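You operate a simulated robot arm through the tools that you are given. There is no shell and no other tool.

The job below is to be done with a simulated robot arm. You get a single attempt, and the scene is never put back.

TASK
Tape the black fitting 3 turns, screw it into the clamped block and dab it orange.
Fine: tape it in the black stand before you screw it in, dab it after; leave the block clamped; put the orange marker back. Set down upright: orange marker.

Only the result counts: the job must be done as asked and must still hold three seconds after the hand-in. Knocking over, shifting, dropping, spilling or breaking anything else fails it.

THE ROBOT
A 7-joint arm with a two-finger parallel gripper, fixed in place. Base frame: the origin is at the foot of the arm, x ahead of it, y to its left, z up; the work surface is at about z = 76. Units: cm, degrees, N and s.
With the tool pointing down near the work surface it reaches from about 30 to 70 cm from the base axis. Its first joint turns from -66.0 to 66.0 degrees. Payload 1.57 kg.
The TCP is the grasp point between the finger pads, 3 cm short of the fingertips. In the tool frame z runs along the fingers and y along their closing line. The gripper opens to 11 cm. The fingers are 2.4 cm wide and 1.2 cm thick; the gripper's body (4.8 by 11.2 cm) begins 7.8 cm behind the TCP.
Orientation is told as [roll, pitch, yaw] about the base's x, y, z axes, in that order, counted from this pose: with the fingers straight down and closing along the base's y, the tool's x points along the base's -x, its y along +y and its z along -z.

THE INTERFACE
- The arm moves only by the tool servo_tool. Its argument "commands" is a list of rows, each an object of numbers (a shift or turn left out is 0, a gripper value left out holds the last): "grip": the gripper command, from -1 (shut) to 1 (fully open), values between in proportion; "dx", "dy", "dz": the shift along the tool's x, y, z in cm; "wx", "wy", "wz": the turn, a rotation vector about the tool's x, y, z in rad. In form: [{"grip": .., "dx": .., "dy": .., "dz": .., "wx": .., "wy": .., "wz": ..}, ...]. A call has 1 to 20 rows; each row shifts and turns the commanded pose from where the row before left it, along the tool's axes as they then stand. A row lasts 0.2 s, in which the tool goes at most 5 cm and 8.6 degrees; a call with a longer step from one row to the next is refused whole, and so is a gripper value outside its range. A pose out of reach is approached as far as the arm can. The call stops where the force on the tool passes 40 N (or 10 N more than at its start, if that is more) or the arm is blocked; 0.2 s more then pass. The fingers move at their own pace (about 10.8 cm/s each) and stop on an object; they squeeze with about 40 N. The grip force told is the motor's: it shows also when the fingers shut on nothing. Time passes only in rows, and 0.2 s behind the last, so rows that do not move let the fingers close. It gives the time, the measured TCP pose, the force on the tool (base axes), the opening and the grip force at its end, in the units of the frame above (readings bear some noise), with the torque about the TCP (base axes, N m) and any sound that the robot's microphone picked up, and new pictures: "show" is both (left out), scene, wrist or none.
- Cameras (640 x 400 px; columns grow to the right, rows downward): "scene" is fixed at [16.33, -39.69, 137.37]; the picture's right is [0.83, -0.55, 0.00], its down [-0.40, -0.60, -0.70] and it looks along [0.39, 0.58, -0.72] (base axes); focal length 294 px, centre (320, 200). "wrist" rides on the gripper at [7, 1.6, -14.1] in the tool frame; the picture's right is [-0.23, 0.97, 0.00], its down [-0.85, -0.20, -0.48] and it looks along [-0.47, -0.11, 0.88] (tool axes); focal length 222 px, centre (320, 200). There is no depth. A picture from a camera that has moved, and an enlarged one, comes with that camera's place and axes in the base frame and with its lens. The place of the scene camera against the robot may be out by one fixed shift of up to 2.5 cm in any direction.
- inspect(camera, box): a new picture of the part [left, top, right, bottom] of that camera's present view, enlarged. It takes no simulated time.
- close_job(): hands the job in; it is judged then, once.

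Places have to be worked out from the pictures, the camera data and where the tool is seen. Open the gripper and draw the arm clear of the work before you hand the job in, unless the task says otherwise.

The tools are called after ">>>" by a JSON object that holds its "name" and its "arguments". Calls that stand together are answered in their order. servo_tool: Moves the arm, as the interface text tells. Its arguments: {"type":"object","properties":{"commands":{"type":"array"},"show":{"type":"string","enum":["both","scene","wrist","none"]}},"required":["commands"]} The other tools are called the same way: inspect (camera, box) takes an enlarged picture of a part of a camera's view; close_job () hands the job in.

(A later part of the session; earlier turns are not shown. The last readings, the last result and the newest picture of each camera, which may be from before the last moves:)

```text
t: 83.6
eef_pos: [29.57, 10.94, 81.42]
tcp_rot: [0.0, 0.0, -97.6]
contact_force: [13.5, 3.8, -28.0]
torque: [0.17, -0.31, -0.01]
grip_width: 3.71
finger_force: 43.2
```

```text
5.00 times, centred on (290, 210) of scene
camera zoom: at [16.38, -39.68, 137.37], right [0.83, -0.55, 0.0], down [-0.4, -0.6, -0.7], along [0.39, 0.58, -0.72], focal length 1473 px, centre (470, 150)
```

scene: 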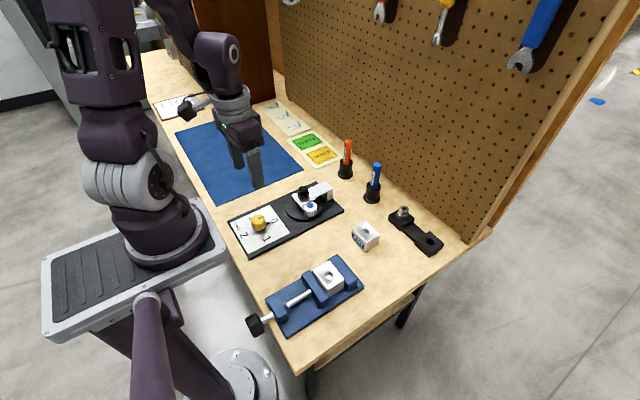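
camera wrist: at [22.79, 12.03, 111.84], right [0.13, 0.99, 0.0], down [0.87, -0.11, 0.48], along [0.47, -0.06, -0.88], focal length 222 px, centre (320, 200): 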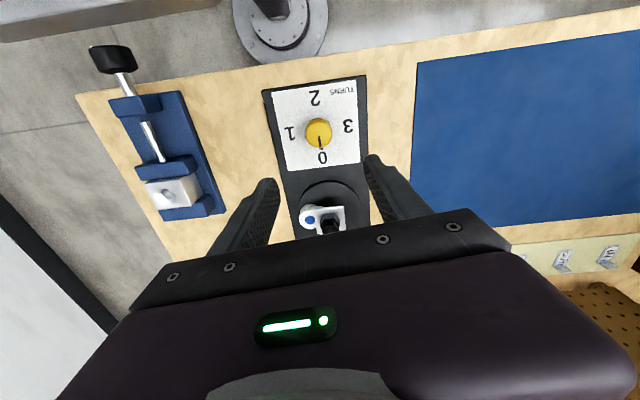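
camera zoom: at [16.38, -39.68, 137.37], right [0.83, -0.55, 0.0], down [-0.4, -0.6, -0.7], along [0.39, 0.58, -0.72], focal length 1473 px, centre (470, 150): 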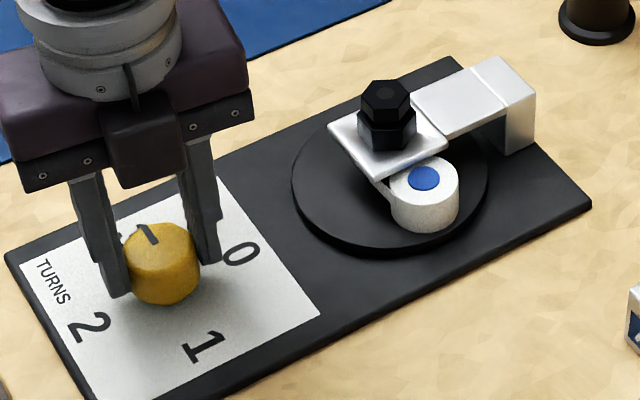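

The tape roll is almost back at its starting place (core at 424,178 versus 421,180) and the bar points at 3. I'll add about 1.5° so that three full turns are completed.

>>> {"name": "servo_tool", "arguments": {"commands": [{"dz": 0.045}, {"wz": 0.028}, {}], "show": "none"}}

>>> {"name": "inspect", "arguments": {"camera": "scene", "box": [230, 170, 350, 250]}}

>>> {"name": "inspect", "arguments": {"camera": "wrist", "box": [240, 90, 400, 210]}}

```text
t: 84.4
eef_pos: [29.5, 10.96, 81.32]
tcp_rot: [0.0, -0.1, -99.1]
contact_force: [11.9, 2.2, 1.0]
torque: [-0.87, -0.2, 0.01]
grip_width: 3.69
finger_force: 43.5
```

```text
5.00 times, centred on (290, 210) of scene
camera zoom: at [16.35, -39.69, 137.37], right [0.83, -0.55, 0.0], down [-0.4, -0.6, -0.7], along [0.39, 0.58, -0.72], focal length 1473 px, centre (470, 150)
```

zoom: 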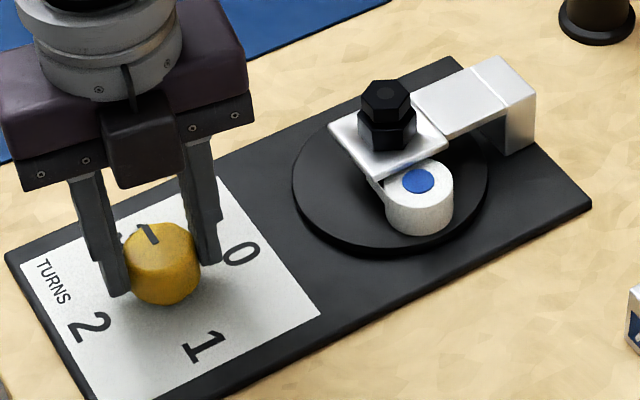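

```text
3.33 times, centred on (320, 150) of wrist
camera zoom: at [32.27, 17.63, 95.6], right [0.93, -0.38, 0.0], down [-0.33, -0.81, 0.48], along [-0.18, -0.44, -0.88], focal length 740 px, centre (320, 367)
```

zoom: 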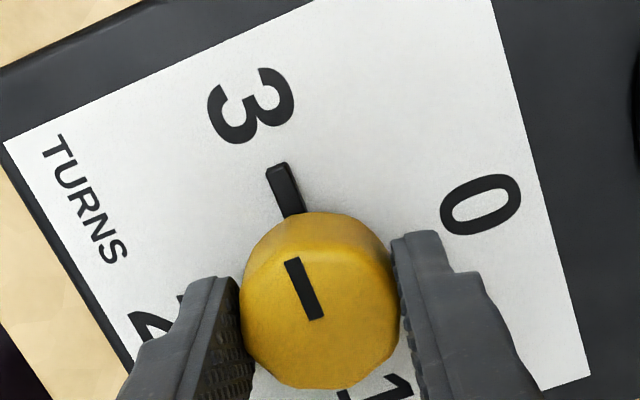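

The roll has just passed its start point, so three full turns are on. I'll release the knob, opening gently, then rise straight up and check that the dial stays at 3.

>>> {"name": "servo_tool", "arguments": {"commands": [{"grip": -0.25}, {"grip": -0.1}, {"grip": 0.1}, {"grip": 0.3}, {}, {"dz": -2}, {"dz": -3}, {"dz": -4}, {"dz": -4}, {}], "show": "none"}}

>>> {"name": "inspect", "arguments": {"camera": "scene", "box": [230, 170, 350, 250]}}

>>> {"name": "inspect", "arguments": {"camera": "scene", "box": [285, 165, 345, 215]}}

>>> {"name": "inspect", "arguments": {"camera": "wrist", "box": [240, 70, 400, 210]}}

```text
t: 86.6
eef_pos: [29.38, 10.97, 94.5]
tcp_rot: [0.0, 0.0, -99.2]
contact_force: [-0.9, -0.6, 0.0]
torque: [0.02, 0.01, -0.02]
grip_width: 7.14
finger_force: 0.0
```

```text
5.00 times, centred on (290, 210) of scene
camera zoom: at [16.33, -39.7, 137.37], right [0.83, -0.55, 0.0], down [-0.4, -0.6, -0.7], along [0.39, 0.58, -0.72], focal length 1473 px, centre (470, 150)
```

zoom: 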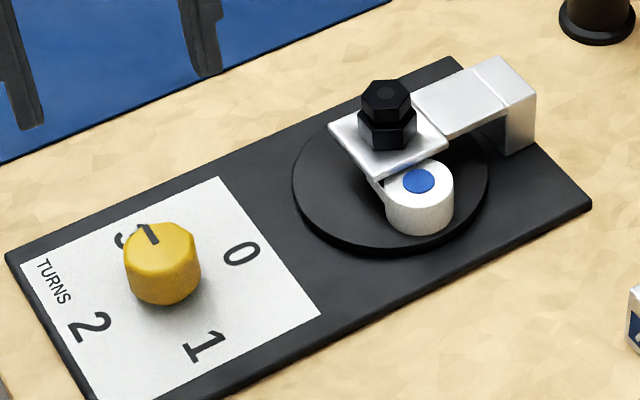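

```text
8.00 times, centred on (315, 190) of scene
camera zoom: at [16.33, -39.7, 137.37], right [0.83, -0.55, 0.0], down [-0.4, -0.6, -0.7], along [0.39, 0.58, -0.72], focal length 2356 px, centre (360, 280)
```

zoom: 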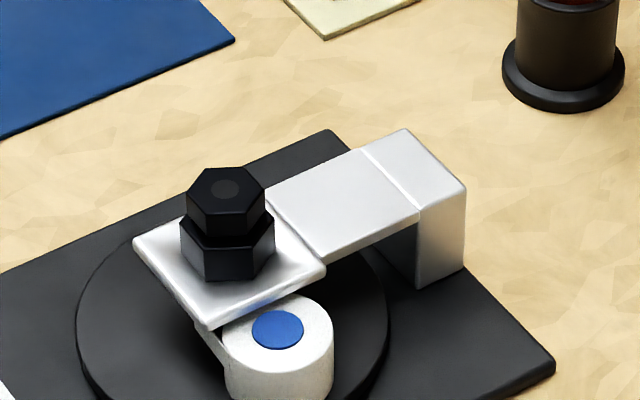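

```text
2.86 times, centred on (320, 140) of wrist
camera zoom: at [32.15, 17.59, 108.67], right [0.93, -0.38, 0.0], down [-0.33, -0.81, 0.48], along [-0.18, -0.44, -0.88], focal length 635 px, centre (320, 371)
```

zoom: 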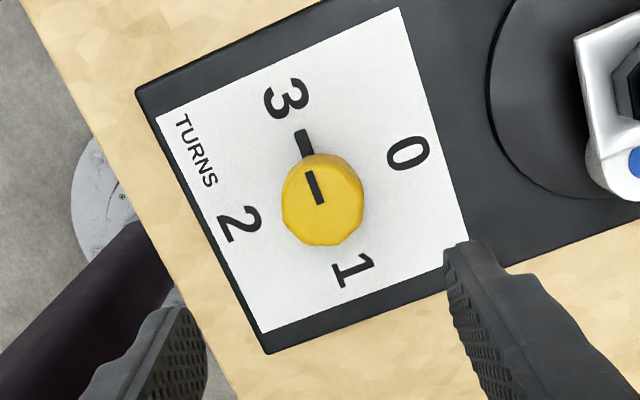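

The dial points exactly at 3 and the fitting is still seated. I'll go back over the fitting and measure its centre from two opposite wrist angles, so that the next grip is well centred for screwing.

>>> {"name": "servo_tool", "arguments": {"commands": [{"wz": 0.1487}, {"wz": 0.1487}, {"wz": 0.1487}, {"wz": 0.1487}, {"wz": 0.1487}, {"wz": 0.1487}, {"dx": 4.07, "dy": 2.32}, {"dx": 4.07, "dy": 2.32}, {"dx": 4.07, "dy": 2.32}, {"dz": 2}, {}], "show": "none"}}

>>> {"name": "inspect", "arguments": {"camera": "wrist", "box": [280, 125, 360, 195]}}

```text
t: 89.0
eef_pos: [43.66, 11.17, 92.27]
tcp_rot: [0.0, 0.1, -150.1]
contact_force: [0.6, -0.2, -0.3]
torque: [0.0, -0.03, 0.02]
grip_width: 7.15
finger_force: 0.1
```

```text
5.71 times, centred on (320, 160) of wrist
camera zoom: at [50.52, 13.07, 106.54], right [0.29, -0.96, 0.0], down [-0.84, -0.25, 0.48], along [-0.46, -0.14, -0.88], focal length 1269 px, centre (320, 429)
```

zoom: 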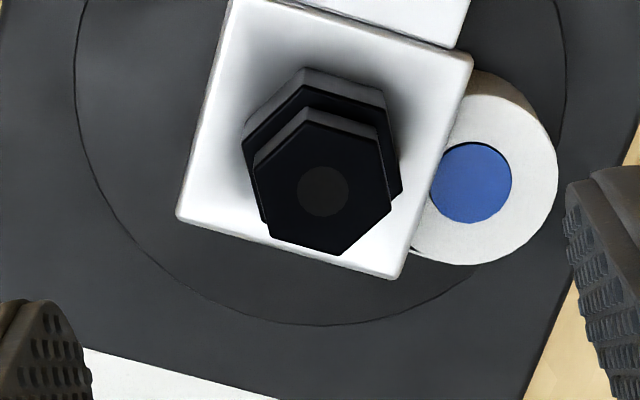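

Here the circle's centre is at (323, 191) in the zoom. Now I'll turn 180° to see it from the other side at the same height.

>>> {"name": "servo_tool", "arguments": {"commands": [{"wz": -0.149}, {"wz": -0.149}, {"wz": -0.149}, {"wz": -0.149}, {"wz": -0.149}, {"wz": -0.149}, {"wz": -0.149}, {"wz": -0.149}, {"wz": -0.149}, {"wz": -0.149}, {"wz": -0.149}, {"wz": -0.149}, {"wz": -0.149}, {"wz": -0.149}, {"wz": -0.149}, {"wz": -0.149}, {"wz": -0.149}, {"wz": -0.149}, {"wz": -0.149}, {"wz": -0.149}], "show": "none"}}

>>> {"name": "servo_tool", "arguments": {"commands": [{"wz": -0.149}, {"wz": -0.0126}, {}], "show": "none"}}

>>> {"name": "inspect", "arguments": {"camera": "wrist", "box": [280, 125, 360, 195]}}

```text
t: 93.2
eef_pos: [43.5, 11.08, 92.43]
tcp_rot: [0.1, 0.0, 20.8]
contact_force: [0.0, -0.8, -0.1]
torque: [0.03, -0.02, -0.01]
grip_width: 7.13
finger_force: 0.0
```

```text
t: 94.0
eef_pos: [43.59, 11.06, 92.42]
tcp_rot: [0.0, 0.0, 29.9]
contact_force: [0.2, -0.5, 0.1]
torque: [0.0, 0.0, -0.04]
grip_width: 7.16
finger_force: 0.2
```

```text
5.71 times, centred on (320, 160) of wrist
camera zoom: at [36.74, 9.0, 106.58], right [-0.29, 0.96, 0.0], down [0.84, 0.25, 0.48], along [0.46, 0.14, -0.88], focal length 1269 px, centre (320, 429)
```

zoom: 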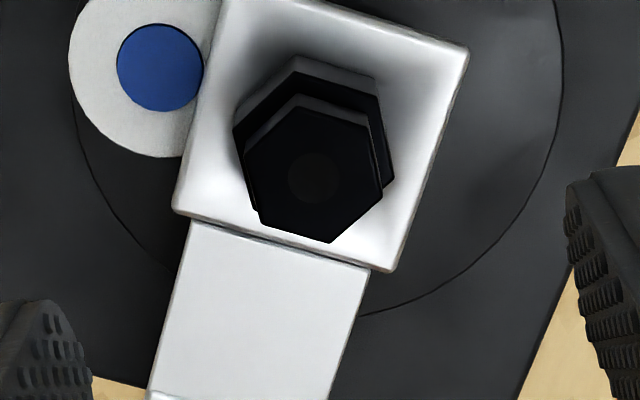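

From both sides the fitting's axis comes out at tool (0.14, -0.05), with its top at z ≈ 84.2 and its flats aligned with the fingers at this yaw. I'll centre on it, narrow the opening, descend and grip.

>>> {"name": "servo_tool", "arguments": {"commands": [{"dx": 0.137, "dy": -0.05, "grip": 0.0}, {"dz": 2}, {"dz": 2}, {"dz": 2}, {"dz": 1.2}, {"dz": 0.9}, {}], "show": "none"}}

>>> {"name": "inspect", "arguments": {"camera": "wrist", "box": [270, 125, 370, 205]}}

>>> {"name": "inspect", "arguments": {"camera": "scene", "box": [290, 165, 330, 205]}}

```text
t: 95.6
eef_pos: [43.36, 10.88, 84.32]
tcp_rot: [0.0, -0.1, 29.8]
contact_force: [0.3, -0.4, 0.1]
torque: [-0.01, 0.0, 0.05]
grip_width: 5.49
finger_force: 0.0
```

```text
5.00 times, centred on (320, 165) of wrist
camera zoom: at [36.64, 8.84, 98.48], right [-0.29, 0.96, 0.0], down [0.84, 0.25, 0.48], along [0.46, 0.14, -0.88], focal length 1111 px, centre (320, 375)
```

zoom: 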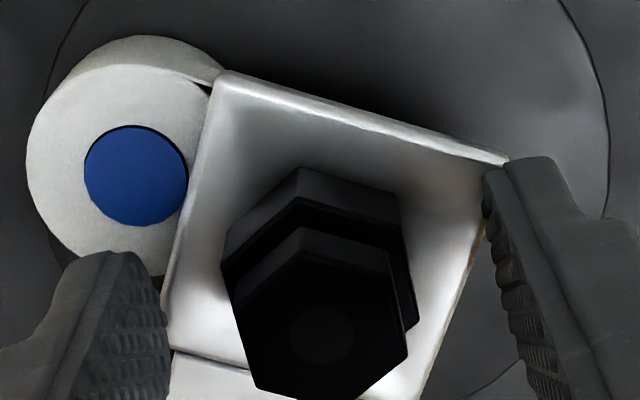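

```text
10.00 times, centred on (310, 185) of scene
camera zoom: at [16.33, -39.69, 137.37], right [0.83, -0.55, 0.0], down [-0.4, -0.6, -0.7], along [0.39, 0.58, -0.72], focal length 2945 px, centre (420, 350)
```

zoom: 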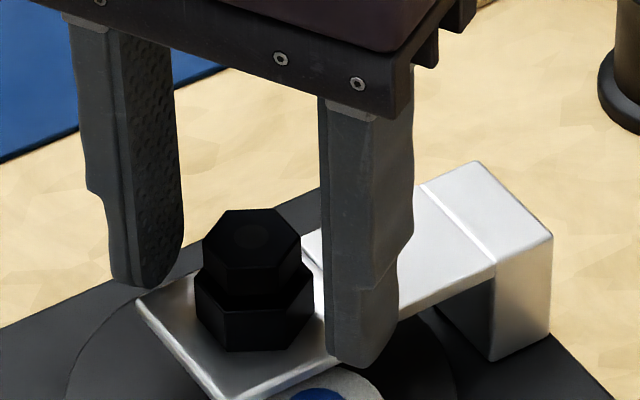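

The fitting is centred to within about 0.04 cm. Closing the gripper on the hex now.

>>> {"name": "servo_tool", "arguments": {"commands": [{"grip": -0.3}, {"grip": -0.5}, {"grip": -1}, {}, {}], "show": "none"}}

>>> {"name": "inspect", "arguments": {"camera": "scene", "box": [290, 165, 330, 205]}}

```text
t: 96.8
eef_pos: [43.5, 10.9, 84.26]
tcp_rot: [0.0, 0.0, 29.9]
contact_force: [-0.2, 0.1, 0.1]
torque: [0.04, -0.04, 0.04]
grip_width: 2.75
finger_force: 38.7
```

```text
10.00 times, centred on (310, 185) of scene
camera zoom: at [16.33, -39.69, 137.37], right [0.83, -0.55, 0.0], down [-0.4, -0.6, -0.7], along [0.39, 0.58, -0.72], focal length 2945 px, centre (420, 350)
```

zoom: 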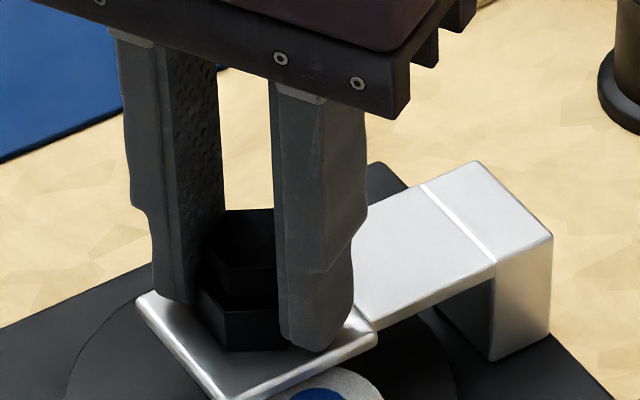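

Gripped at 2.75 cm with no side load. I'll lift it straight up slowly out of the stand and look at the tape on the thread.

>>> {"name": "servo_tool", "arguments": {"commands": [{"dz": -0.4}, {"dz": -0.6}, {"dz": -0.8}, {"dz": -1}, {"dz": -1.5}, {"dz": -2}, {"dz": -3}, {"dz": -3}, {}], "show": "none"}}

>>> {"name": "inspect", "arguments": {"camera": "scene", "box": [280, 125, 340, 205]}}

>>> {"name": "inspect", "arguments": {"camera": "scene", "box": [295, 135, 325, 160]}}

```text
t: 98.8
eef_pos: [43.52, 10.94, 96.54]
tcp_rot: [-0.1, -0.1, 29.9]
contact_force: [-0.2, -0.2, -0.2]
torque: [0.01, 0.0, -0.01]
grip_width: 2.74
finger_force: 37.4
```

```text
5.00 times, centred on (310, 165) of scene
camera zoom: at [16.33, -39.7, 137.37], right [0.83, -0.55, 0.0], down [-0.4, -0.6, -0.7], along [0.39, 0.58, -0.72], focal length 1473 px, centre (370, 375)
```

zoom: 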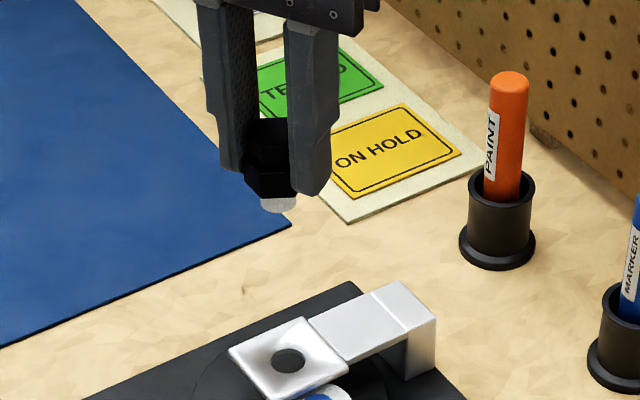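

```text
16.00 times, centred on (310, 148) of scene
camera zoom: at [16.33, -39.7, 137.37], right [0.83, -0.55, 0.0], down [-0.4, -0.6, -0.7], along [0.39, 0.58, -0.72], focal length 4712 px, centre (480, 1040)
```

zoom: 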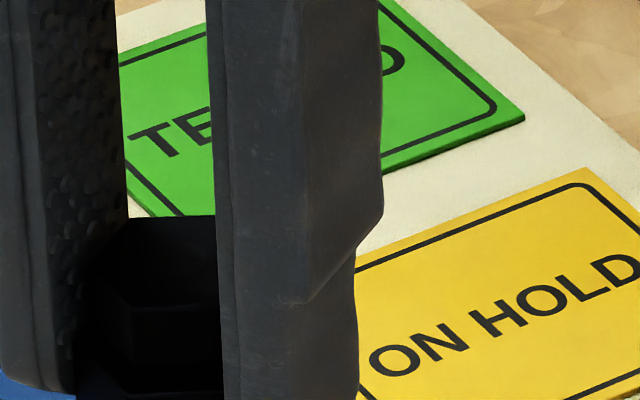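

White tape is visible on the thread, so the taping worked. I'll now carry the fitting to above the clamped block at (35.5, -13.2), first turning the wrist to yaw -20° for the first of two opposite views.

>>> {"name": "servo_tool", "arguments": {"commands": [{"wz": 0.1452}, {"wz": 0.1452}, {"wz": 0.1452}, {"wz": 0.1452}, {"wz": 0.1452}, {"wz": 0.1452}, {"dx": -0.121, "dy": -4.23}, {"dx": -0.121, "dy": -4.23}, {"dx": -0.121, "dy": -4.23}, {"dx": -0.121, "dy": -4.23}, {"dx": -0.121, "dy": -4.23}, {"dx": -0.121, "dy": -4.23}, {}, {"dz": 3}, {}], "show": "both"}}

>>> {"name": "inspect", "arguments": {"camera": "wrist", "box": [270, 115, 370, 205]}}

>>> {"name": "inspect", "arguments": {"camera": "scene", "box": [290, 220, 370, 300]}}

```text
t: 102.0
eef_pos: [35.49, -13.28, 93.49]
tcp_rot: [-0.1, 0.0, -20.0]
contact_force: [0.0, -0.1, -1.2]
torque: [-0.02, 0.0, 0.03]
grip_width: 2.73
finger_force: 38.2
camera wrist: at [29.54, -9.28, 107.7], right [0.55, 0.84, 0.0], down [0.73, -0.48, 0.48], along [0.4, -0.26, -0.88], focal length 222 px, centre (320, 200)
```

scene: 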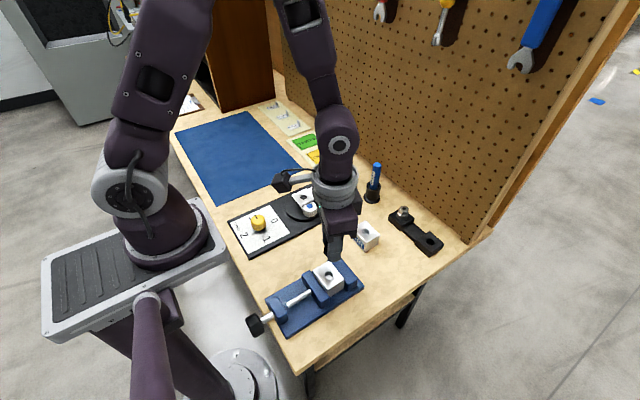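
wrist: 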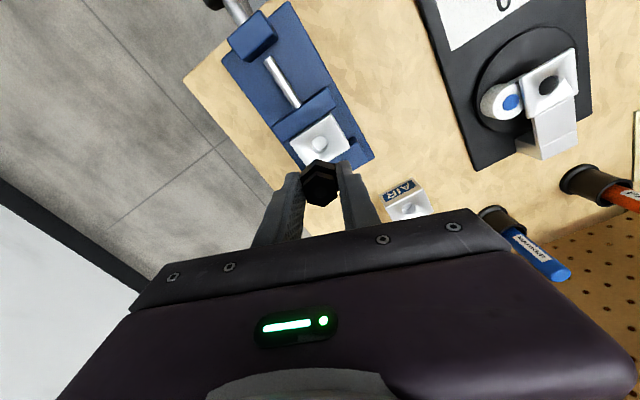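

```text
4.44 times, centred on (320, 160) of wrist
camera zoom: at [29.54, -9.28, 107.7], right [0.55, 0.84, 0.0], down [0.73, -0.48, 0.48], along [0.4, -0.26, -0.88], focal length 987 px, centre (320, 378)
```

zoom: 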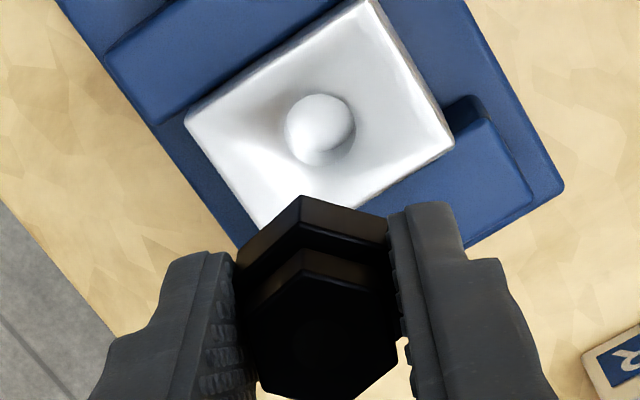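

```text
5.00 times, centred on (330, 260) of scene
camera zoom: at [16.33, -39.7, 137.37], right [0.83, -0.55, 0.0], down [-0.4, -0.6, -0.7], along [0.39, 0.58, -0.72], focal length 1473 px, centre (270, -100)
```

zoom: 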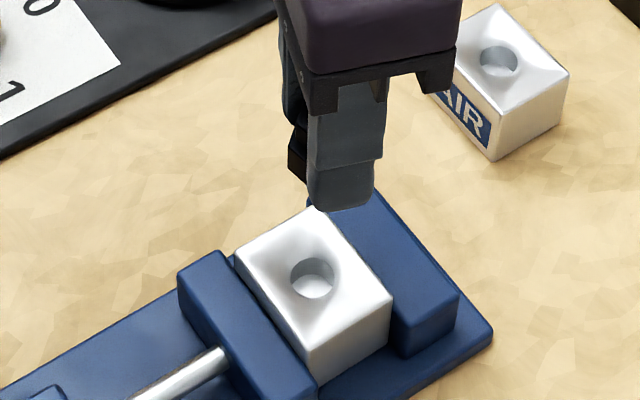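

The block's hole appears at about (320, 129) in this zoom. Now I'll turn 180° to yaw +160° and look again from the other side.

>>> {"name": "servo_tool", "arguments": {"commands": [{"wz": -0.149}, {"wz": -0.149}, {"wz": -0.149}, {"wz": -0.149}, {"wz": -0.149}, {"wz": -0.149}, {"wz": -0.149}, {"wz": -0.149}, {"wz": -0.149}, {"wz": -0.149}, {"wz": -0.149}, {"wz": -0.149}, {"wz": -0.149}, {"wz": -0.149}, {"wz": -0.149}, {"wz": -0.149}, {"wz": -0.149}, {"wz": -0.149}, {"wz": -0.149}, {"wz": -0.149}], "show": "none"}}

>>> {"name": "servo_tool", "arguments": {"commands": [{"wz": -0.149}, {"wz": -0.0126}, {}], "show": "none"}}

>>> {"name": "inspect", "arguments": {"camera": "wrist", "box": [270, 115, 370, 205]}}

>>> {"name": "inspect", "arguments": {"camera": "scene", "box": [290, 220, 370, 300]}}

```text
t: 106.2
eef_pos: [35.41, -13.11, 93.57]
tcp_rot: [0.0, -0.1, 150.8]
contact_force: [0.5, -0.5, -1.0]
torque: [0.0, -0.01, -0.02]
grip_width: 2.75
finger_force: 38.4
```

```text
t: 107.0
eef_pos: [35.43, -13.1, 93.57]
tcp_rot: [0.0, 0.0, 160.2]
contact_force: [0.4, 0.8, -1.0]
torque: [0.0, 0.0, 0.0]
grip_width: 2.75
finger_force: 38.3
```

```text
4.44 times, centred on (320, 160) of wrist
camera zoom: at [41.47, -17.07, 107.78], right [-0.55, -0.84, 0.0], down [-0.74, 0.48, 0.48], along [-0.4, 0.26, -0.88], focal length 987 px, centre (320, 378)
```

zoom: 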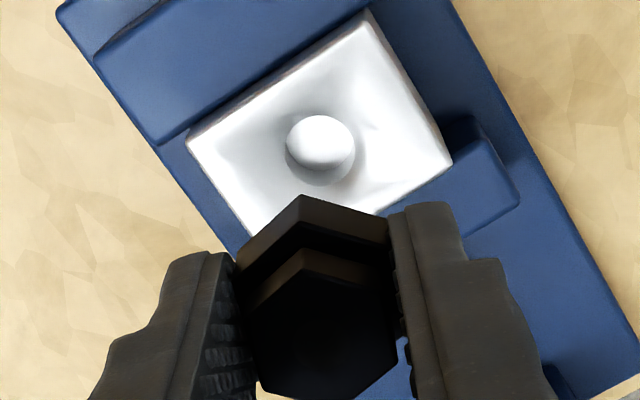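

```text
5.00 times, centred on (330, 260) of scene
camera zoom: at [16.33, -39.7, 137.37], right [0.83, -0.55, 0.0], down [-0.4, -0.6, -0.7], along [0.39, 0.58, -0.72], focal length 1473 px, centre (270, -100)
```

zoom: 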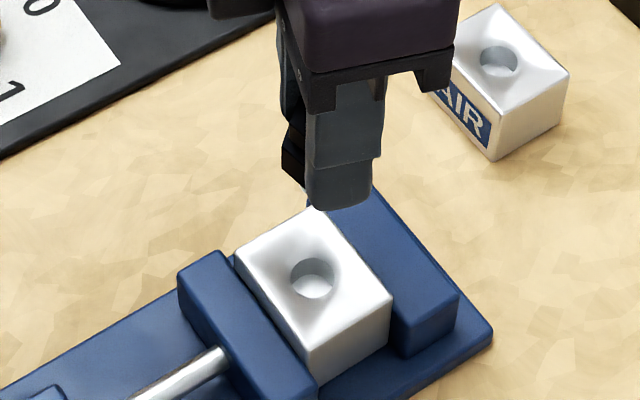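

Averaging the two sides puts the hole at tool (-0.28, -0.07) from the tool axis at this yaw. I'll make that shift, check how the fitting sits in the fingers, and descend partway.

>>> {"name": "servo_tool", "arguments": {"commands": [{"dx": -0.277, "dy": -0.066}, {"dz": 2}, {"dz": 2}, {"dz": 1}, {}], "show": "none"}}

>>> {"name": "inspect", "arguments": {"camera": "wrist", "box": [270, 105, 370, 205]}}

>>> {"name": "inspect", "arguments": {"camera": "scene", "box": [300, 235, 360, 295]}}

>>> {"name": "inspect", "arguments": {"camera": "wrist", "box": [300, 165, 340, 205]}}

```text
t: 108.2
eef_pos: [35.25, -13.08, 88.44]
tcp_rot: [0.0, 0.1, 160.1]
contact_force: [1.2, 0.5, -0.3]
torque: [0.03, 0.0, -0.02]
grip_width: 2.75
finger_force: 38.1
```

```text
4.00 times, centred on (320, 155) of wrist
camera zoom: at [41.27, -16.94, 102.73], right [-0.55, -0.84, 0.0], down [-0.74, 0.48, 0.48], along [-0.4, 0.26, -0.88], focal length 888 px, centre (320, 380)
```

zoom: 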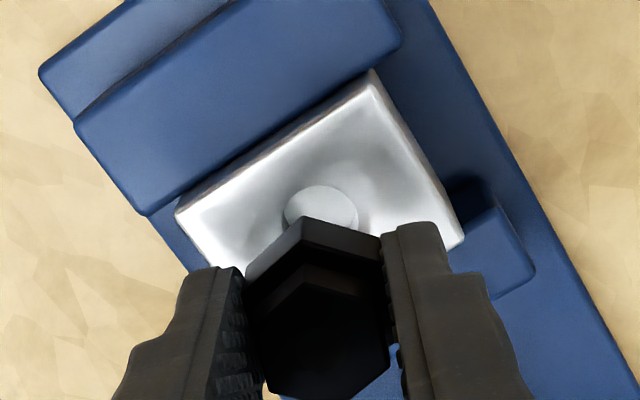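

```text
6.67 times, centred on (330, 265) of scene
camera zoom: at [16.33, -39.69, 137.37], right [0.83, -0.55, 0.0], down [-0.4, -0.6, -0.7], along [0.39, 0.58, -0.72], focal length 1964 px, centre (253, -233)
```

zoom: 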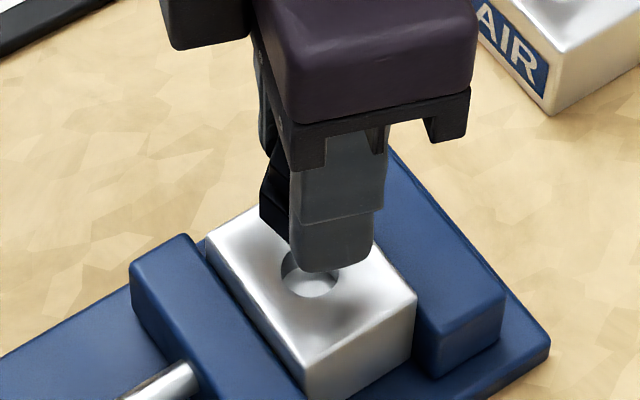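

```text
10.00 times, centred on (320, 185) of wrist
camera zoom: at [41.27, -16.94, 102.73], right [-0.55, -0.84, 0.0], down [-0.74, 0.48, 0.48], along [-0.4, 0.26, -0.88], focal length 2221 px, centre (320, 350)
```

zoom: 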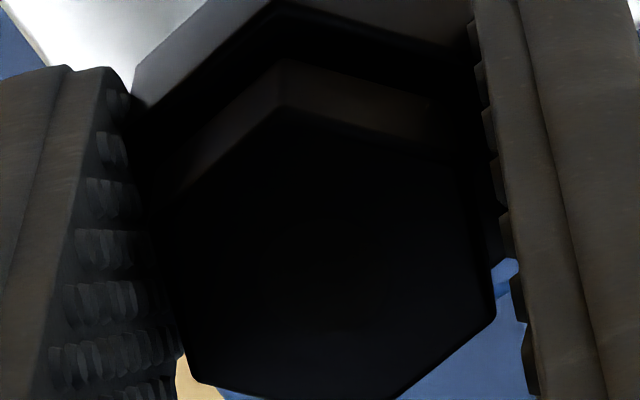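

The hole is still in line under the fitting and the fitting looks centred in the fingers. I'll descend 2 cm more to just above the block and check again.

>>> {"name": "servo_tool", "arguments": {"commands": [{"dz": 1}, {"dz": 0.7}, {}], "show": "none"}}

>>> {"name": "inspect", "arguments": {"camera": "wrist", "box": [280, 125, 360, 195]}}

>>> {"name": "inspect", "arguments": {"camera": "scene", "box": [300, 235, 360, 295]}}

```text
t: 109.0
eef_pos: [35.16, -13.04, 86.8]
tcp_rot: [0.0, 0.0, 160.1]
contact_force: [-0.2, -0.3, -0.5]
torque: [-0.04, -0.03, 0.03]
grip_width: 2.74
finger_force: 37.9
```

```text
5.71 times, centred on (320, 160) of wrist
camera zoom: at [41.23, -16.92, 101.03], right [-0.55, -0.84, 0.0], down [-0.74, 0.48, 0.48], along [-0.4, 0.26, -0.88], focal length 1269 px, centre (320, 429)
```

zoom: 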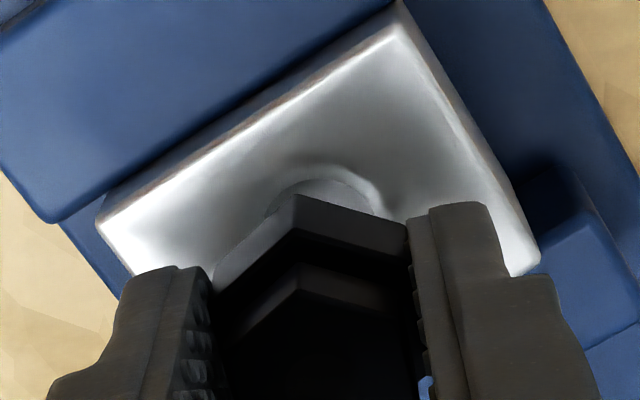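

```text
6.67 times, centred on (330, 265) of scene
camera zoom: at [16.33, -39.69, 137.37], right [0.83, -0.55, 0.0], down [-0.4, -0.6, -0.7], along [0.39, 0.58, -0.72], focal length 1964 px, centre (253, -233)
```

zoom: 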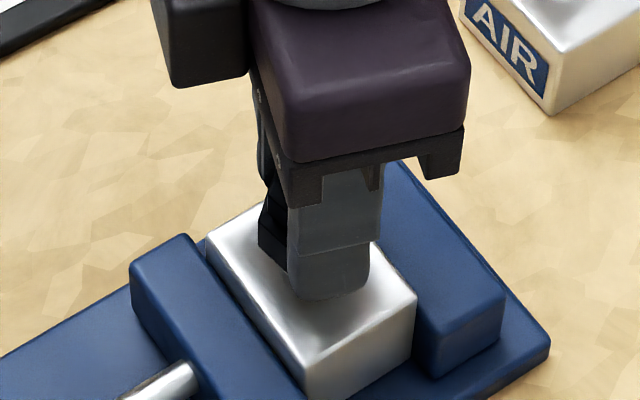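

The hole's arc is centred at u≈323, where the tool axis should appear. I'll lower in small steps and watch for contact.

>>> {"name": "servo_tool", "arguments": {"commands": [{"dz": 0.3}, {"dz": 0.3}, {"dz": 0.2}, {}], "show": "none"}}

>>> {"name": "servo_tool", "arguments": {"commands": [{"dz": 0.2}, {"dz": 0.2}, {}], "show": "none"}}

```text
t: 110.0
eef_pos: [35.11, -13.03, 86.12]
tcp_rot: [0.1, 0.0, 160.0]
contact_force: [-0.2, 0.4, -0.9]
torque: [0.02, -0.01, 0.0]
grip_width: 2.75
finger_force: 38.0
```

```text
t: 110.8
eef_pos: [35.21, -12.98, 85.56]
tcp_rot: [0.0, 0.0, 160.0]
contact_force: [-0.5, 0.8, -0.2]
torque: [0.01, 0.01, -0.01]
grip_width: 2.75
finger_force: 37.9
```

No contact yet at z = 85.6. I'll keep lowering slowly.

>>> {"name": "servo_tool", "arguments": {"commands": [{"dz": 0.15}, {"dz": 0.15}, {}], "show": "none"}}

>>> {"name": "servo_tool", "arguments": {"commands": [{"dz": 0.1}, {"dz": 0.1}, {}], "show": "none"}}

>>> {"name": "inspect", "arguments": {"camera": "scene", "box": [310, 250, 350, 290]}}

>>> {"name": "inspect", "arguments": {"camera": "wrist", "box": [280, 125, 360, 195]}}

```text
t: 111.6
eef_pos: [35.33, -13.0, 85.48]
tcp_rot: [0.0, 0.2, 160.0]
contact_force: [9.3, -6.8, 9.4]
torque: [-0.25, -0.2, 0.05]
grip_width: 2.76
finger_force: 38.0
```

```text
t: 112.4
eef_pos: [35.28, -13.07, 85.08]
tcp_rot: [0.0, 0.2, 159.9]
contact_force: [15.8, -8.5, 30.8]
torque: [-0.26, -0.42, -0.02]
grip_width: 2.74
finger_force: 38.1
```

```text
10.00 times, centred on (330, 270) of scene
camera zoom: at [16.33, -39.7, 137.37], right [0.83, -0.55, 0.0], down [-0.4, -0.6, -0.7], along [0.39, 0.58, -0.72], focal length 2945 px, centre (220, -500)
```

zoom: 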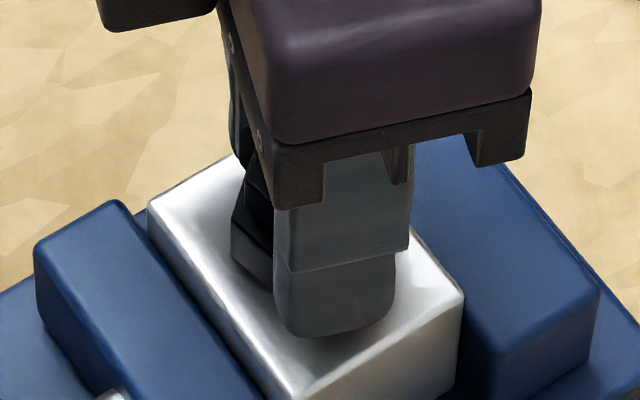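

```text
5.71 times, centred on (320, 160) of wrist
camera zoom: at [41.3, -16.9, 99.41], right [-0.55, -0.84, 0.0], down [-0.74, 0.48, 0.48], along [-0.4, 0.26, -0.88], focal length 1269 px, centre (320, 429)
```

zoom: 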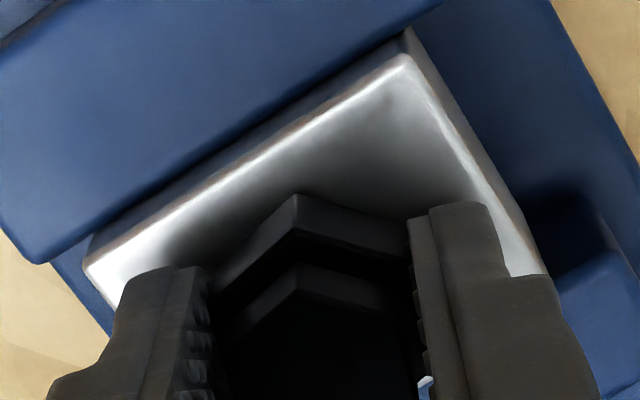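

Contact shows a sideways push toward +x, -y, meaning the thread is touching the chamfer on the -x side. I'll ease up slightly, shift by 0.13 cm along tool x and see whether the side force goes away.

>>> {"name": "servo_tool", "arguments": {"commands": [{"dz": -0.1}, {"dx": 0.13, "dy": 0.015}, {}], "show": "none"}}

```text
t: 113.2
eef_pos: [35.36, -12.97, 85.22]
tcp_rot: [0.0, -0.1, 160.2]
contact_force: [11.2, -3.2, 12.9]
torque: [-0.14, -0.58, -0.03]
grip_width: 2.74
finger_force: 37.8
```

There's still +11 N along x, so I'll shift another 0.1 cm the same way.

>>> {"name": "servo_tool", "arguments": {"commands": [{"dx": 0.1}, {}], "show": "none"}}

```text
t: 113.8
eef_pos: [35.26, -13.02, 85.15]
tcp_rot: [0.1, -0.2, 160.1]
contact_force: [-1.0, 6.9, 16.8]
torque: [0.28, -0.04, 0.0]
grip_width: 2.75
finger_force: 38.0
```

The x force is gone, leaving +7 N in y. I'll correct that a little and press down 0.1 cm.

>>> {"name": "servo_tool", "arguments": {"commands": [{"dx": -0.015, "dy": -0.04}, {}, {"dz": 0.1}, {}], "show": "none"}}

```text
t: 114.8
eef_pos: [35.26, -12.97, 85.15]
tcp_rot: [0.0, -0.1, 160.0]
contact_force: [-12.7, 14.6, 25.8]
torque: [0.48, 0.59, -0.05]
grip_width: 2.74
finger_force: 38.2
```

The side force has swung the other way, so the centre lies in between. I'll shift halfway back and take a close look at the gap under the hex.

>>> {"name": "servo_tool", "arguments": {"commands": [{"dx": -0.05, "dy": -0.03, "dz": -0.05}, {}], "show": "none"}}

>>> {"name": "inspect", "arguments": {"camera": "scene", "box": [320, 262, 345, 285]}}

```text
t: 115.4
eef_pos: [35.23, -13.03, 85.25]
tcp_rot: [0.1, 0.1, 160.0]
contact_force: [-13.2, 7.6, 16.8]
torque: [0.29, 0.63, 0.0]
grip_width: 2.74
finger_force: 37.7
```

```text
16.00 times, centred on (332, 274) of scene
camera zoom: at [16.28, -39.67, 137.38], right [0.83, -0.55, 0.0], down [-0.4, -0.6, -0.7], along [0.39, 0.58, -0.72], focal length 4712 px, centre (120, -976)
```

zoom: 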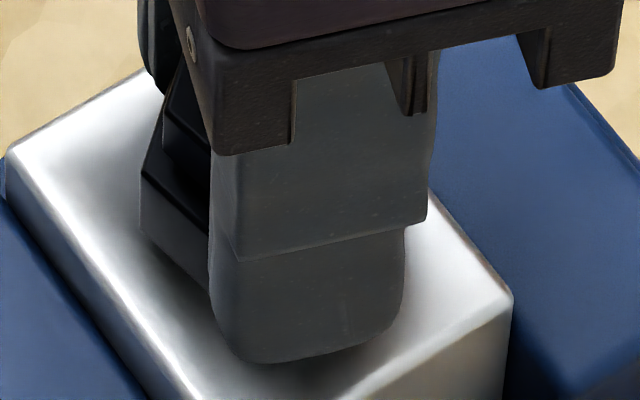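

Side force of -13 N in x remains, so I'll shift a little more that way, then try a small clockwise turn to see whether the thread catches.

>>> {"name": "servo_tool", "arguments": {"commands": [{"dx": -0.05, "dy": -0.01}, {}], "show": "none"}}

>>> {"name": "servo_tool", "arguments": {"commands": [{"wz": 0.08}, {"wz": 0.08}, {"wz": 0.08}, {}], "show": "none"}}

```text
t: 116.0
eef_pos: [35.26, -12.92, 85.21]
tcp_rot: [0.1, 0.1, 160.0]
contact_force: [-11.4, 1.9, 16.6]
torque: [0.04, 0.6, 0.01]
grip_width: 2.77
finger_force: 38.3
```

```text
t: 117.0
eef_pos: [35.28, -12.93, 85.22]
tcp_rot: [0.1, 0.1, 146.0]
contact_force: [-11.2, -9.0, 4.4]
torque: [-0.27, 0.25, 0.02]
grip_width: 2.71
finger_force: 38.6
```

After 14° clockwise the upward force dropped from 17 N to 4 N, which suggests the thread is catching and drawing the fitting down. I'll ease the side load and turn a bit more to confirm.

>>> {"name": "servo_tool", "arguments": {"commands": [{"dx": -0.01, "dy": 0.05}, {"wz": 0.08}, {"wz": 0.08}, {"wz": 0.08}, {}], "show": "none"}}

```text
t: 118.2
eef_pos: [35.26, -12.95, 85.29]
tcp_rot: [0.0, 0.0, 132.6]
contact_force: [-9.1, -12.1, 4.9]
torque: [-0.39, 0.16, 0.02]
grip_width: 2.77
finger_force: 37.8
```

The vertical force now holds at about 5 N and there's no twisting torque, so the thread may not be engaged yet. I'll press down lightly while turning to find out.

>>> {"name": "servo_tool", "arguments": {"commands": [{"dz": 0.05}, {"wz": 0.08, "dz": 0.02}, {"wz": 0.08, "dz": 0.02}, {"wz": 0.08, "dz": 0.02}, {}], "show": "none"}}

```text
t: 119.4
eef_pos: [35.34, -13.12, 84.98]
tcp_rot: [0.1, 0.1, 118.7]
contact_force: [-9.9, -12.3, 23.4]
torque: [-0.36, 0.3, 0.01]
grip_width: 2.77
finger_force: 38.2
```

Pressing raised the force to 23 N with little advance. I'll relieve the side load and turn about 70° more, watching whether the vertical force falls as the thread takes up.

>>> {"name": "servo_tool", "arguments": {"commands": [{"dx": 0.03, "dy": 0.07}, {"wz": 0.1}, {"wz": 0.1}, {"wz": 0.1}, {"wz": 0.1}, {"wz": 0.1}, {"wz": 0.1}, {}], "show": "none"}}

>>> {"name": "servo_tool", "arguments": {"commands": [{"wz": 0.1}, {"wz": 0.1}, {"wz": 0.1}, {"wz": 0.1}, {"wz": 0.1}, {"wz": 0.1}, {}], "show": "none"}}

```text
t: 121.2
eef_pos: [35.14, -12.93, 85.2]
tcp_rot: [0.0, 0.0, 84.3]
contact_force: [-6.9, -11.5, 6.0]
torque: [-0.42, 0.21, 0.01]
grip_width: 2.72
finger_force: 37.8
```

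```text
t: 122.8
eef_pos: [35.13, -13.02, 85.14]
tcp_rot: [0.0, 0.0, 49.9]
contact_force: [-16.8, 0.0, 0.9]
torque: [0.08, 0.34, 0.01]
grip_width: 2.75
finger_force: 37.7
```

The vertical force has fallen from 23 to 1 N over 69° of turning, so the fitting is screwing in. I'll relieve the side load, follow down 0.1 cm and keep turning clockwise.

>>> {"name": "servo_tool", "arguments": {"commands": [{"dx": 0.045, "dy": 0.055, "dz": 0.08}, {}], "show": "none"}}

>>> {"name": "servo_tool", "arguments": {"commands": [{"wz": 0.1}, {"wz": 0.1}, {"wz": 0.1}, {"wz": 0.1}, {"wz": 0.1}, {"wz": 0.1}, {}], "show": "none"}}

```text
t: 123.4
eef_pos: [35.17, -13.04, 85.12]
tcp_rot: [0.0, 0.0, 49.9]
contact_force: [-13.3, 0.2, 16.3]
torque: [0.04, 0.47, 0.01]
grip_width: 2.75
finger_force: 38.4
```

```text
t: 125.0
eef_pos: [35.15, -12.93, 85.01]
tcp_rot: [0.0, 0.0, 15.6]
contact_force: [-10.5, 13.5, 4.2]
torque: [0.41, 0.14, 0.02]
grip_width: 2.76
finger_force: 37.6
```

It's advancing steadily, about 0.06 cm per 34°, with a moderate side load that turns with the tool. I'll keep following down, with small centring corrections each stroke.

>>> {"name": "servo_tool", "arguments": {"commands": [{"dx": 0.04, "dy": 0.09, "dz": 0.05}, {"wz": 0.1, "dz": 0.01}, {"wz": 0.1, "dz": 0.01}, {"wz": 0.1, "dz": 0.01}, {"wz": 0.1, "dz": 0.01}, {"wz": 0.1, "dz": 0.01}, {"wz": 0.1, "dz": 0.01}, {}], "show": "none"}}

```text
t: 126.8
eef_pos: [35.03, -12.86, 84.87]
tcp_rot: [0.0, 0.0, -18.8]
contact_force: [1.8, 15.9, 21.9]
torque: [0.4, -0.1, 0.01]
grip_width: 2.75
finger_force: 38.0
```

Force built to 22 N, so the real advance is slower, around 0.2 cm per turn. I'll turn on without extra pressing and relieve the y load.

>>> {"name": "servo_tool", "arguments": {"commands": [{"dx": 0.016, "dy": 0.08}, {"wz": 0.1}, {"wz": 0.1}, {"wz": 0.1}, {"wz": 0.1}, {"wz": 0.1}, {"wz": 0.1}, {}], "show": "none"}}

>>> {"name": "inspect", "arguments": {"camera": "scene", "box": [310, 250, 350, 290]}}

>>> {"name": "inspect", "arguments": {"camera": "wrist", "box": [270, 115, 370, 205]}}

```text
t: 128.6
eef_pos: [35.2, -12.85, 84.78]
tcp_rot: [0.0, 0.0, -53.3]
contact_force: [5.5, 4.9, 10.5]
torque: [0.13, -0.18, -0.05]
grip_width: 2.75
finger_force: 37.9
```

```text
10.00 times, centred on (330, 270) of scene
camera zoom: at [16.33, -39.68, 137.37], right [0.83, -0.55, 0.0], down [-0.4, -0.6, -0.7], along [0.39, 0.58, -0.72], focal length 2945 px, centre (220, -500)
```

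zoom: 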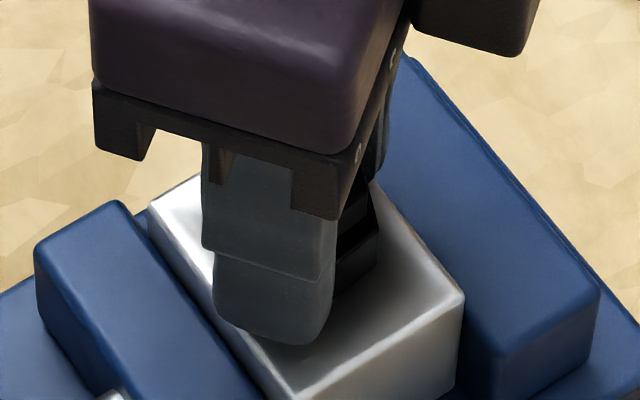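

```text
4.44 times, centred on (320, 160) of wrist
camera zoom: at [32.32, -6.35, 99.13], right [0.92, 0.4, 0.0], down [0.35, -0.8, 0.48], along [0.19, -0.44, -0.88], focal length 987 px, centre (320, 378)
```

zoom: 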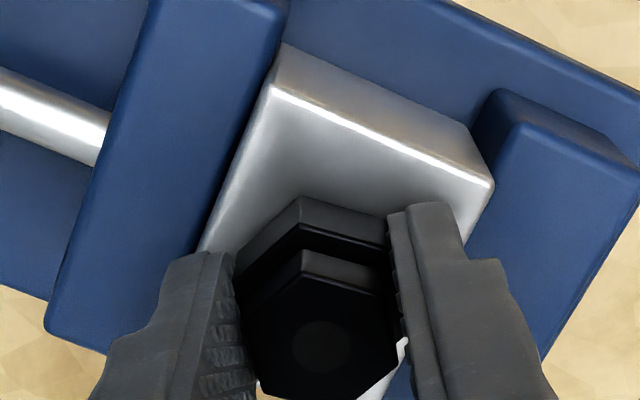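

About 213° turned so far, and the hex is now very close to the block's top. I'll keep turning clockwise in strokes and watch for the twisting torque to rise as it tightens.

>>> {"name": "servo_tool", "arguments": {"commands": [{"wz": 0.1, "dz": 0.005}, {"wz": 0.1, "dz": 0.005}, {"wz": 0.1, "dz": 0.005}, {"wz": 0.1, "dz": 0.005}, {"wz": 0.1, "dz": 0.005}, {"wz": 0.1, "dz": 0.005}, {}], "show": "none"}}

>>> {"name": "servo_tool", "arguments": {"commands": [{"wz": 0.1, "dz": 0.005}, {"wz": 0.1, "dz": 0.005}, {"wz": 0.1, "dz": 0.005}, {"wz": 0.1, "dz": 0.005}, {"wz": 0.1, "dz": 0.005}, {"wz": 0.1, "dz": 0.005}, {}], "show": "none"}}

```text
t: 130.2
eef_pos: [35.21, -12.86, 84.9]
tcp_rot: [0.0, 0.0, -87.5]
contact_force: [15.1, 7.0, 7.7]
torque: [0.18, -0.38, 0.0]
grip_width: 2.74
finger_force: 38.0
```

```text
t: 131.8
eef_pos: [35.18, -12.92, 84.97]
tcp_rot: [0.1, -0.1, -121.8]
contact_force: [28.0, 9.3, 19.2]
torque: [0.27, -0.81, 0.0]
grip_width: 2.74
finger_force: 37.9
```

The side load has grown to 28 N because the fitting sits slightly off the tool axis. I'll relieve it, and from here let the tool orbit slightly with each turn to hold the thread's axis still.

>>> {"name": "servo_tool", "arguments": {"commands": [{"dx": 0.1, "dy": 0.08}, {}], "show": "none"}}

>>> {"name": "servo_tool", "arguments": {"commands": [{"dx": 0.03, "dy": 0.03}, {"wz": 0.1, "dx": -0.01, "dy": 0.01, "dz": 0.003}, {"wz": 0.1, "dx": -0.01, "dy": 0.01, "dz": 0.003}, {"wz": 0.1, "dx": -0.01, "dy": 0.01, "dz": 0.003}, {"wz": 0.1, "dx": -0.01, "dy": 0.01, "dz": 0.003}, {"wz": 0.1, "dx": -0.01, "dy": 0.01, "dz": 0.003}, {"wz": 0.1, "dx": -0.01, "dy": 0.01, "dz": 0.003}, {}], "show": "none"}}

```text
t: 132.4
eef_pos: [35.24, -13.06, 84.78]
tcp_rot: [0.0, -0.1, -121.9]
contact_force: [19.6, 3.3, 18.8]
torque: [0.22, -0.59, 0.01]
grip_width: 2.74
finger_force: 38.3
```

```text
t: 134.2
eef_pos: [35.21, -12.94, 84.83]
tcp_rot: [-0.1, -0.1, -156.3]
contact_force: [7.0, -3.1, 5.7]
torque: [-0.08, -0.12, 0.01]
grip_width: 2.75
finger_force: 37.6
```

That works: side load is down to about 7 N and the vertical force fell again. I'll continue turning with the same orbit and a slight downward feed.

>>> {"name": "servo_tool", "arguments": {"commands": [{"wz": 0.1, "dx": -0.01, "dy": 0.01, "dz": 0.01}, {"wz": 0.1, "dx": -0.01, "dy": 0.01, "dz": 0.01}, {"wz": 0.1, "dx": -0.01, "dy": 0.01, "dz": 0.01}, {"wz": 0.1, "dx": -0.01, "dy": 0.01, "dz": 0.01}, {"wz": 0.1, "dx": -0.01, "dy": 0.01, "dz": 0.01}, {"wz": 0.1, "dx": -0.01, "dy": 0.01, "dz": 0.01}, {}], "show": "none"}}

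>>> {"name": "servo_tool", "arguments": {"commands": [{"wz": 0.1, "dx": -0.01, "dy": 0.01, "dz": 0.01}, {"wz": 0.1, "dx": -0.01, "dy": 0.01, "dz": 0.01}, {"wz": 0.1, "dx": -0.01, "dy": 0.01, "dz": 0.01}, {"wz": 0.1, "dx": -0.01, "dy": 0.01, "dz": 0.01}, {"wz": 0.1, "dx": -0.01, "dy": 0.01, "dz": 0.01}, {"wz": 0.1, "dx": -0.01, "dy": 0.01, "dz": 0.01}, {}], "show": "none"}}

>>> {"name": "inspect", "arguments": {"camera": "scene", "box": [310, 250, 350, 290]}}

```text
t: 135.8
eef_pos: [35.32, -12.95, 84.83]
tcp_rot: [0.0, 0.0, 169.3]
contact_force: [5.7, 4.5, 36.4]
torque: [0.15, 0.03, -0.06]
grip_width: 2.76
finger_force: 37.9
```

```text
t: 137.4
eef_pos: [35.14, -12.86, 84.58]
tcp_rot: [-0.1, -0.1, 134.9]
contact_force: [1.8, 14.3, 0.5]
torque: [0.47, 0.04, 0.67]
grip_width: 3.09
finger_force: 39.9
```

```text
10.00 times, centred on (330, 270) of scene
camera zoom: at [16.33, -39.66, 137.38], right [0.83, -0.55, 0.0], down [-0.4, -0.6, -0.7], along [0.39, 0.58, -0.72], focal length 2945 px, centre (220, -500)
```

zoom: 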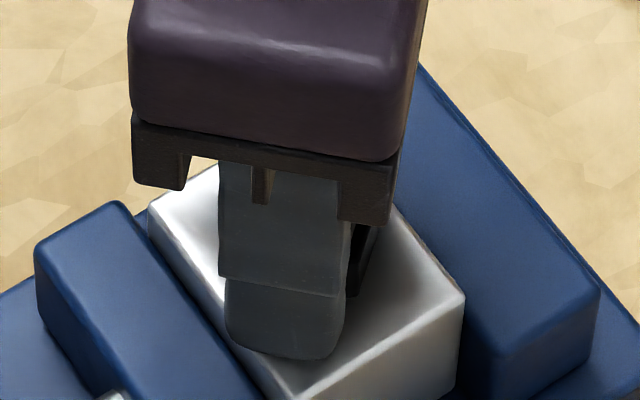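

The grip widened to 3.09 cm with 0.67 N·m of torque: the fitting has become tight and the fingers are riding up onto the hex corners. I'll release it and rise to look at how it sits.

>>> {"name": "servo_tool", "arguments": {"commands": [{"grip": -0.2}, {"grip": 0.0}, {}, {"dz": -1.5}, {"dz": -3}, {"dz": -3}, {"dz": -3}, {}], "show": "none"}}

>>> {"name": "inspect", "arguments": {"camera": "scene", "box": [300, 240, 360, 300]}}

>>> {"name": "inspect", "arguments": {"camera": "scene", "box": [317, 255, 342, 285]}}

>>> {"name": "inspect", "arguments": {"camera": "wrist", "box": [270, 105, 370, 205]}}

```text
t: 139.2
eef_pos: [35.15, -12.96, 95.13]
tcp_rot: [0.0, 0.0, 135.1]
contact_force: [-0.2, 0.8, 0.7]
torque: [-0.01, -0.02, 0.01]
grip_width: 5.48
finger_force: 0.0
```

```text
6.67 times, centred on (330, 270) of scene
camera zoom: at [16.33, -39.69, 137.37], right [0.83, -0.55, 0.0], down [-0.4, -0.6, -0.7], along [0.39, 0.58, -0.72], focal length 1964 px, centre (253, -267)
```

zoom: 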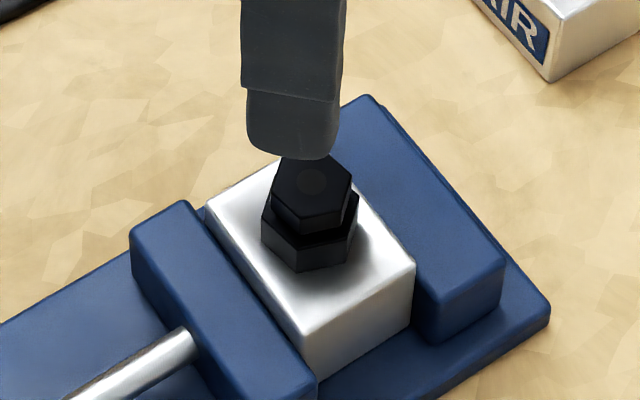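

```text
13.33 times, centred on (330, 270) of scene
camera zoom: at [16.33, -39.69, 137.37], right [0.83, -0.55, 0.0], down [-0.4, -0.6, -0.7], along [0.39, 0.58, -0.72], focal length 3927 px, centre (193, -733)
```

zoom: 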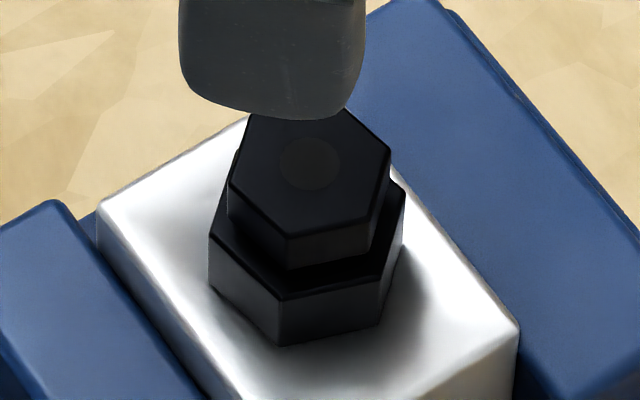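

```text
4.00 times, centred on (320, 155) of wrist
camera zoom: at [38.9, -19.06, 109.39], right [-0.85, -0.53, 0.0], down [-0.46, 0.75, 0.48], along [-0.25, 0.41, -0.88], focal length 888 px, centre (320, 380)
```

zoom: 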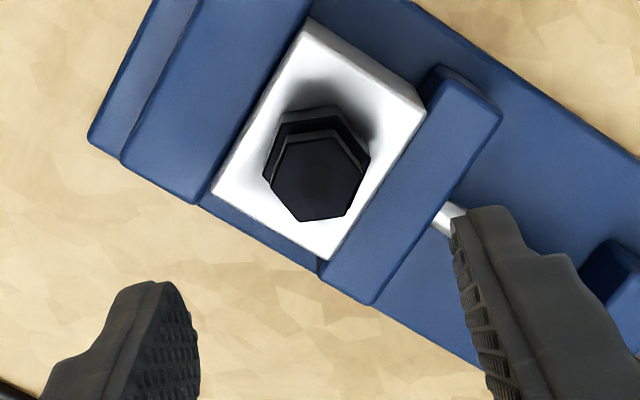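

The fitting is in the block with its hex right down on the top face. I'll zoom in to read the hex's orientation and see whether any gap is left.

>>> {"name": "inspect", "arguments": {"camera": "wrist", "box": [300, 125, 340, 165]}}

>>> {"name": "inspect", "arguments": {"camera": "scene", "box": [320, 268, 345, 285]}}

```text
10.00 times, centred on (320, 145) of wrist
camera zoom: at [38.9, -19.06, 109.39], right [-0.85, -0.53, 0.0], down [-0.46, 0.75, 0.48], along [-0.25, 0.41, -0.88], focal length 2221 px, centre (320, 750)
```

zoom: 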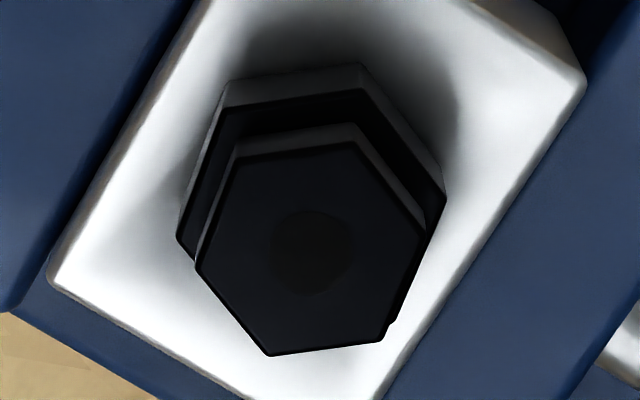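

```text
16.00 times, centred on (332, 276) of scene
camera zoom: at [16.33, -39.69, 137.37], right [0.83, -0.55, 0.0], down [-0.4, -0.6, -0.7], along [0.39, 0.58, -0.72], focal length 4712 px, centre (120, -1024)
```

zoom: 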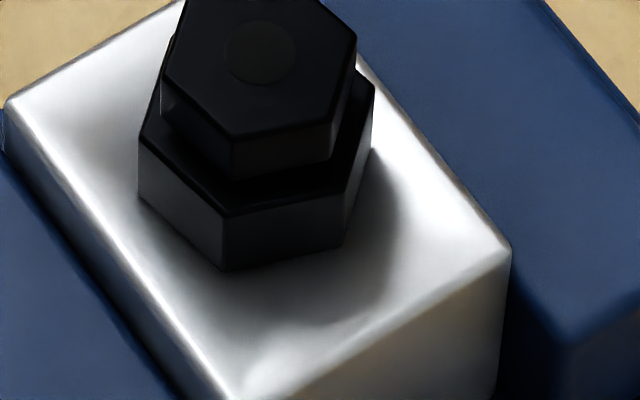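

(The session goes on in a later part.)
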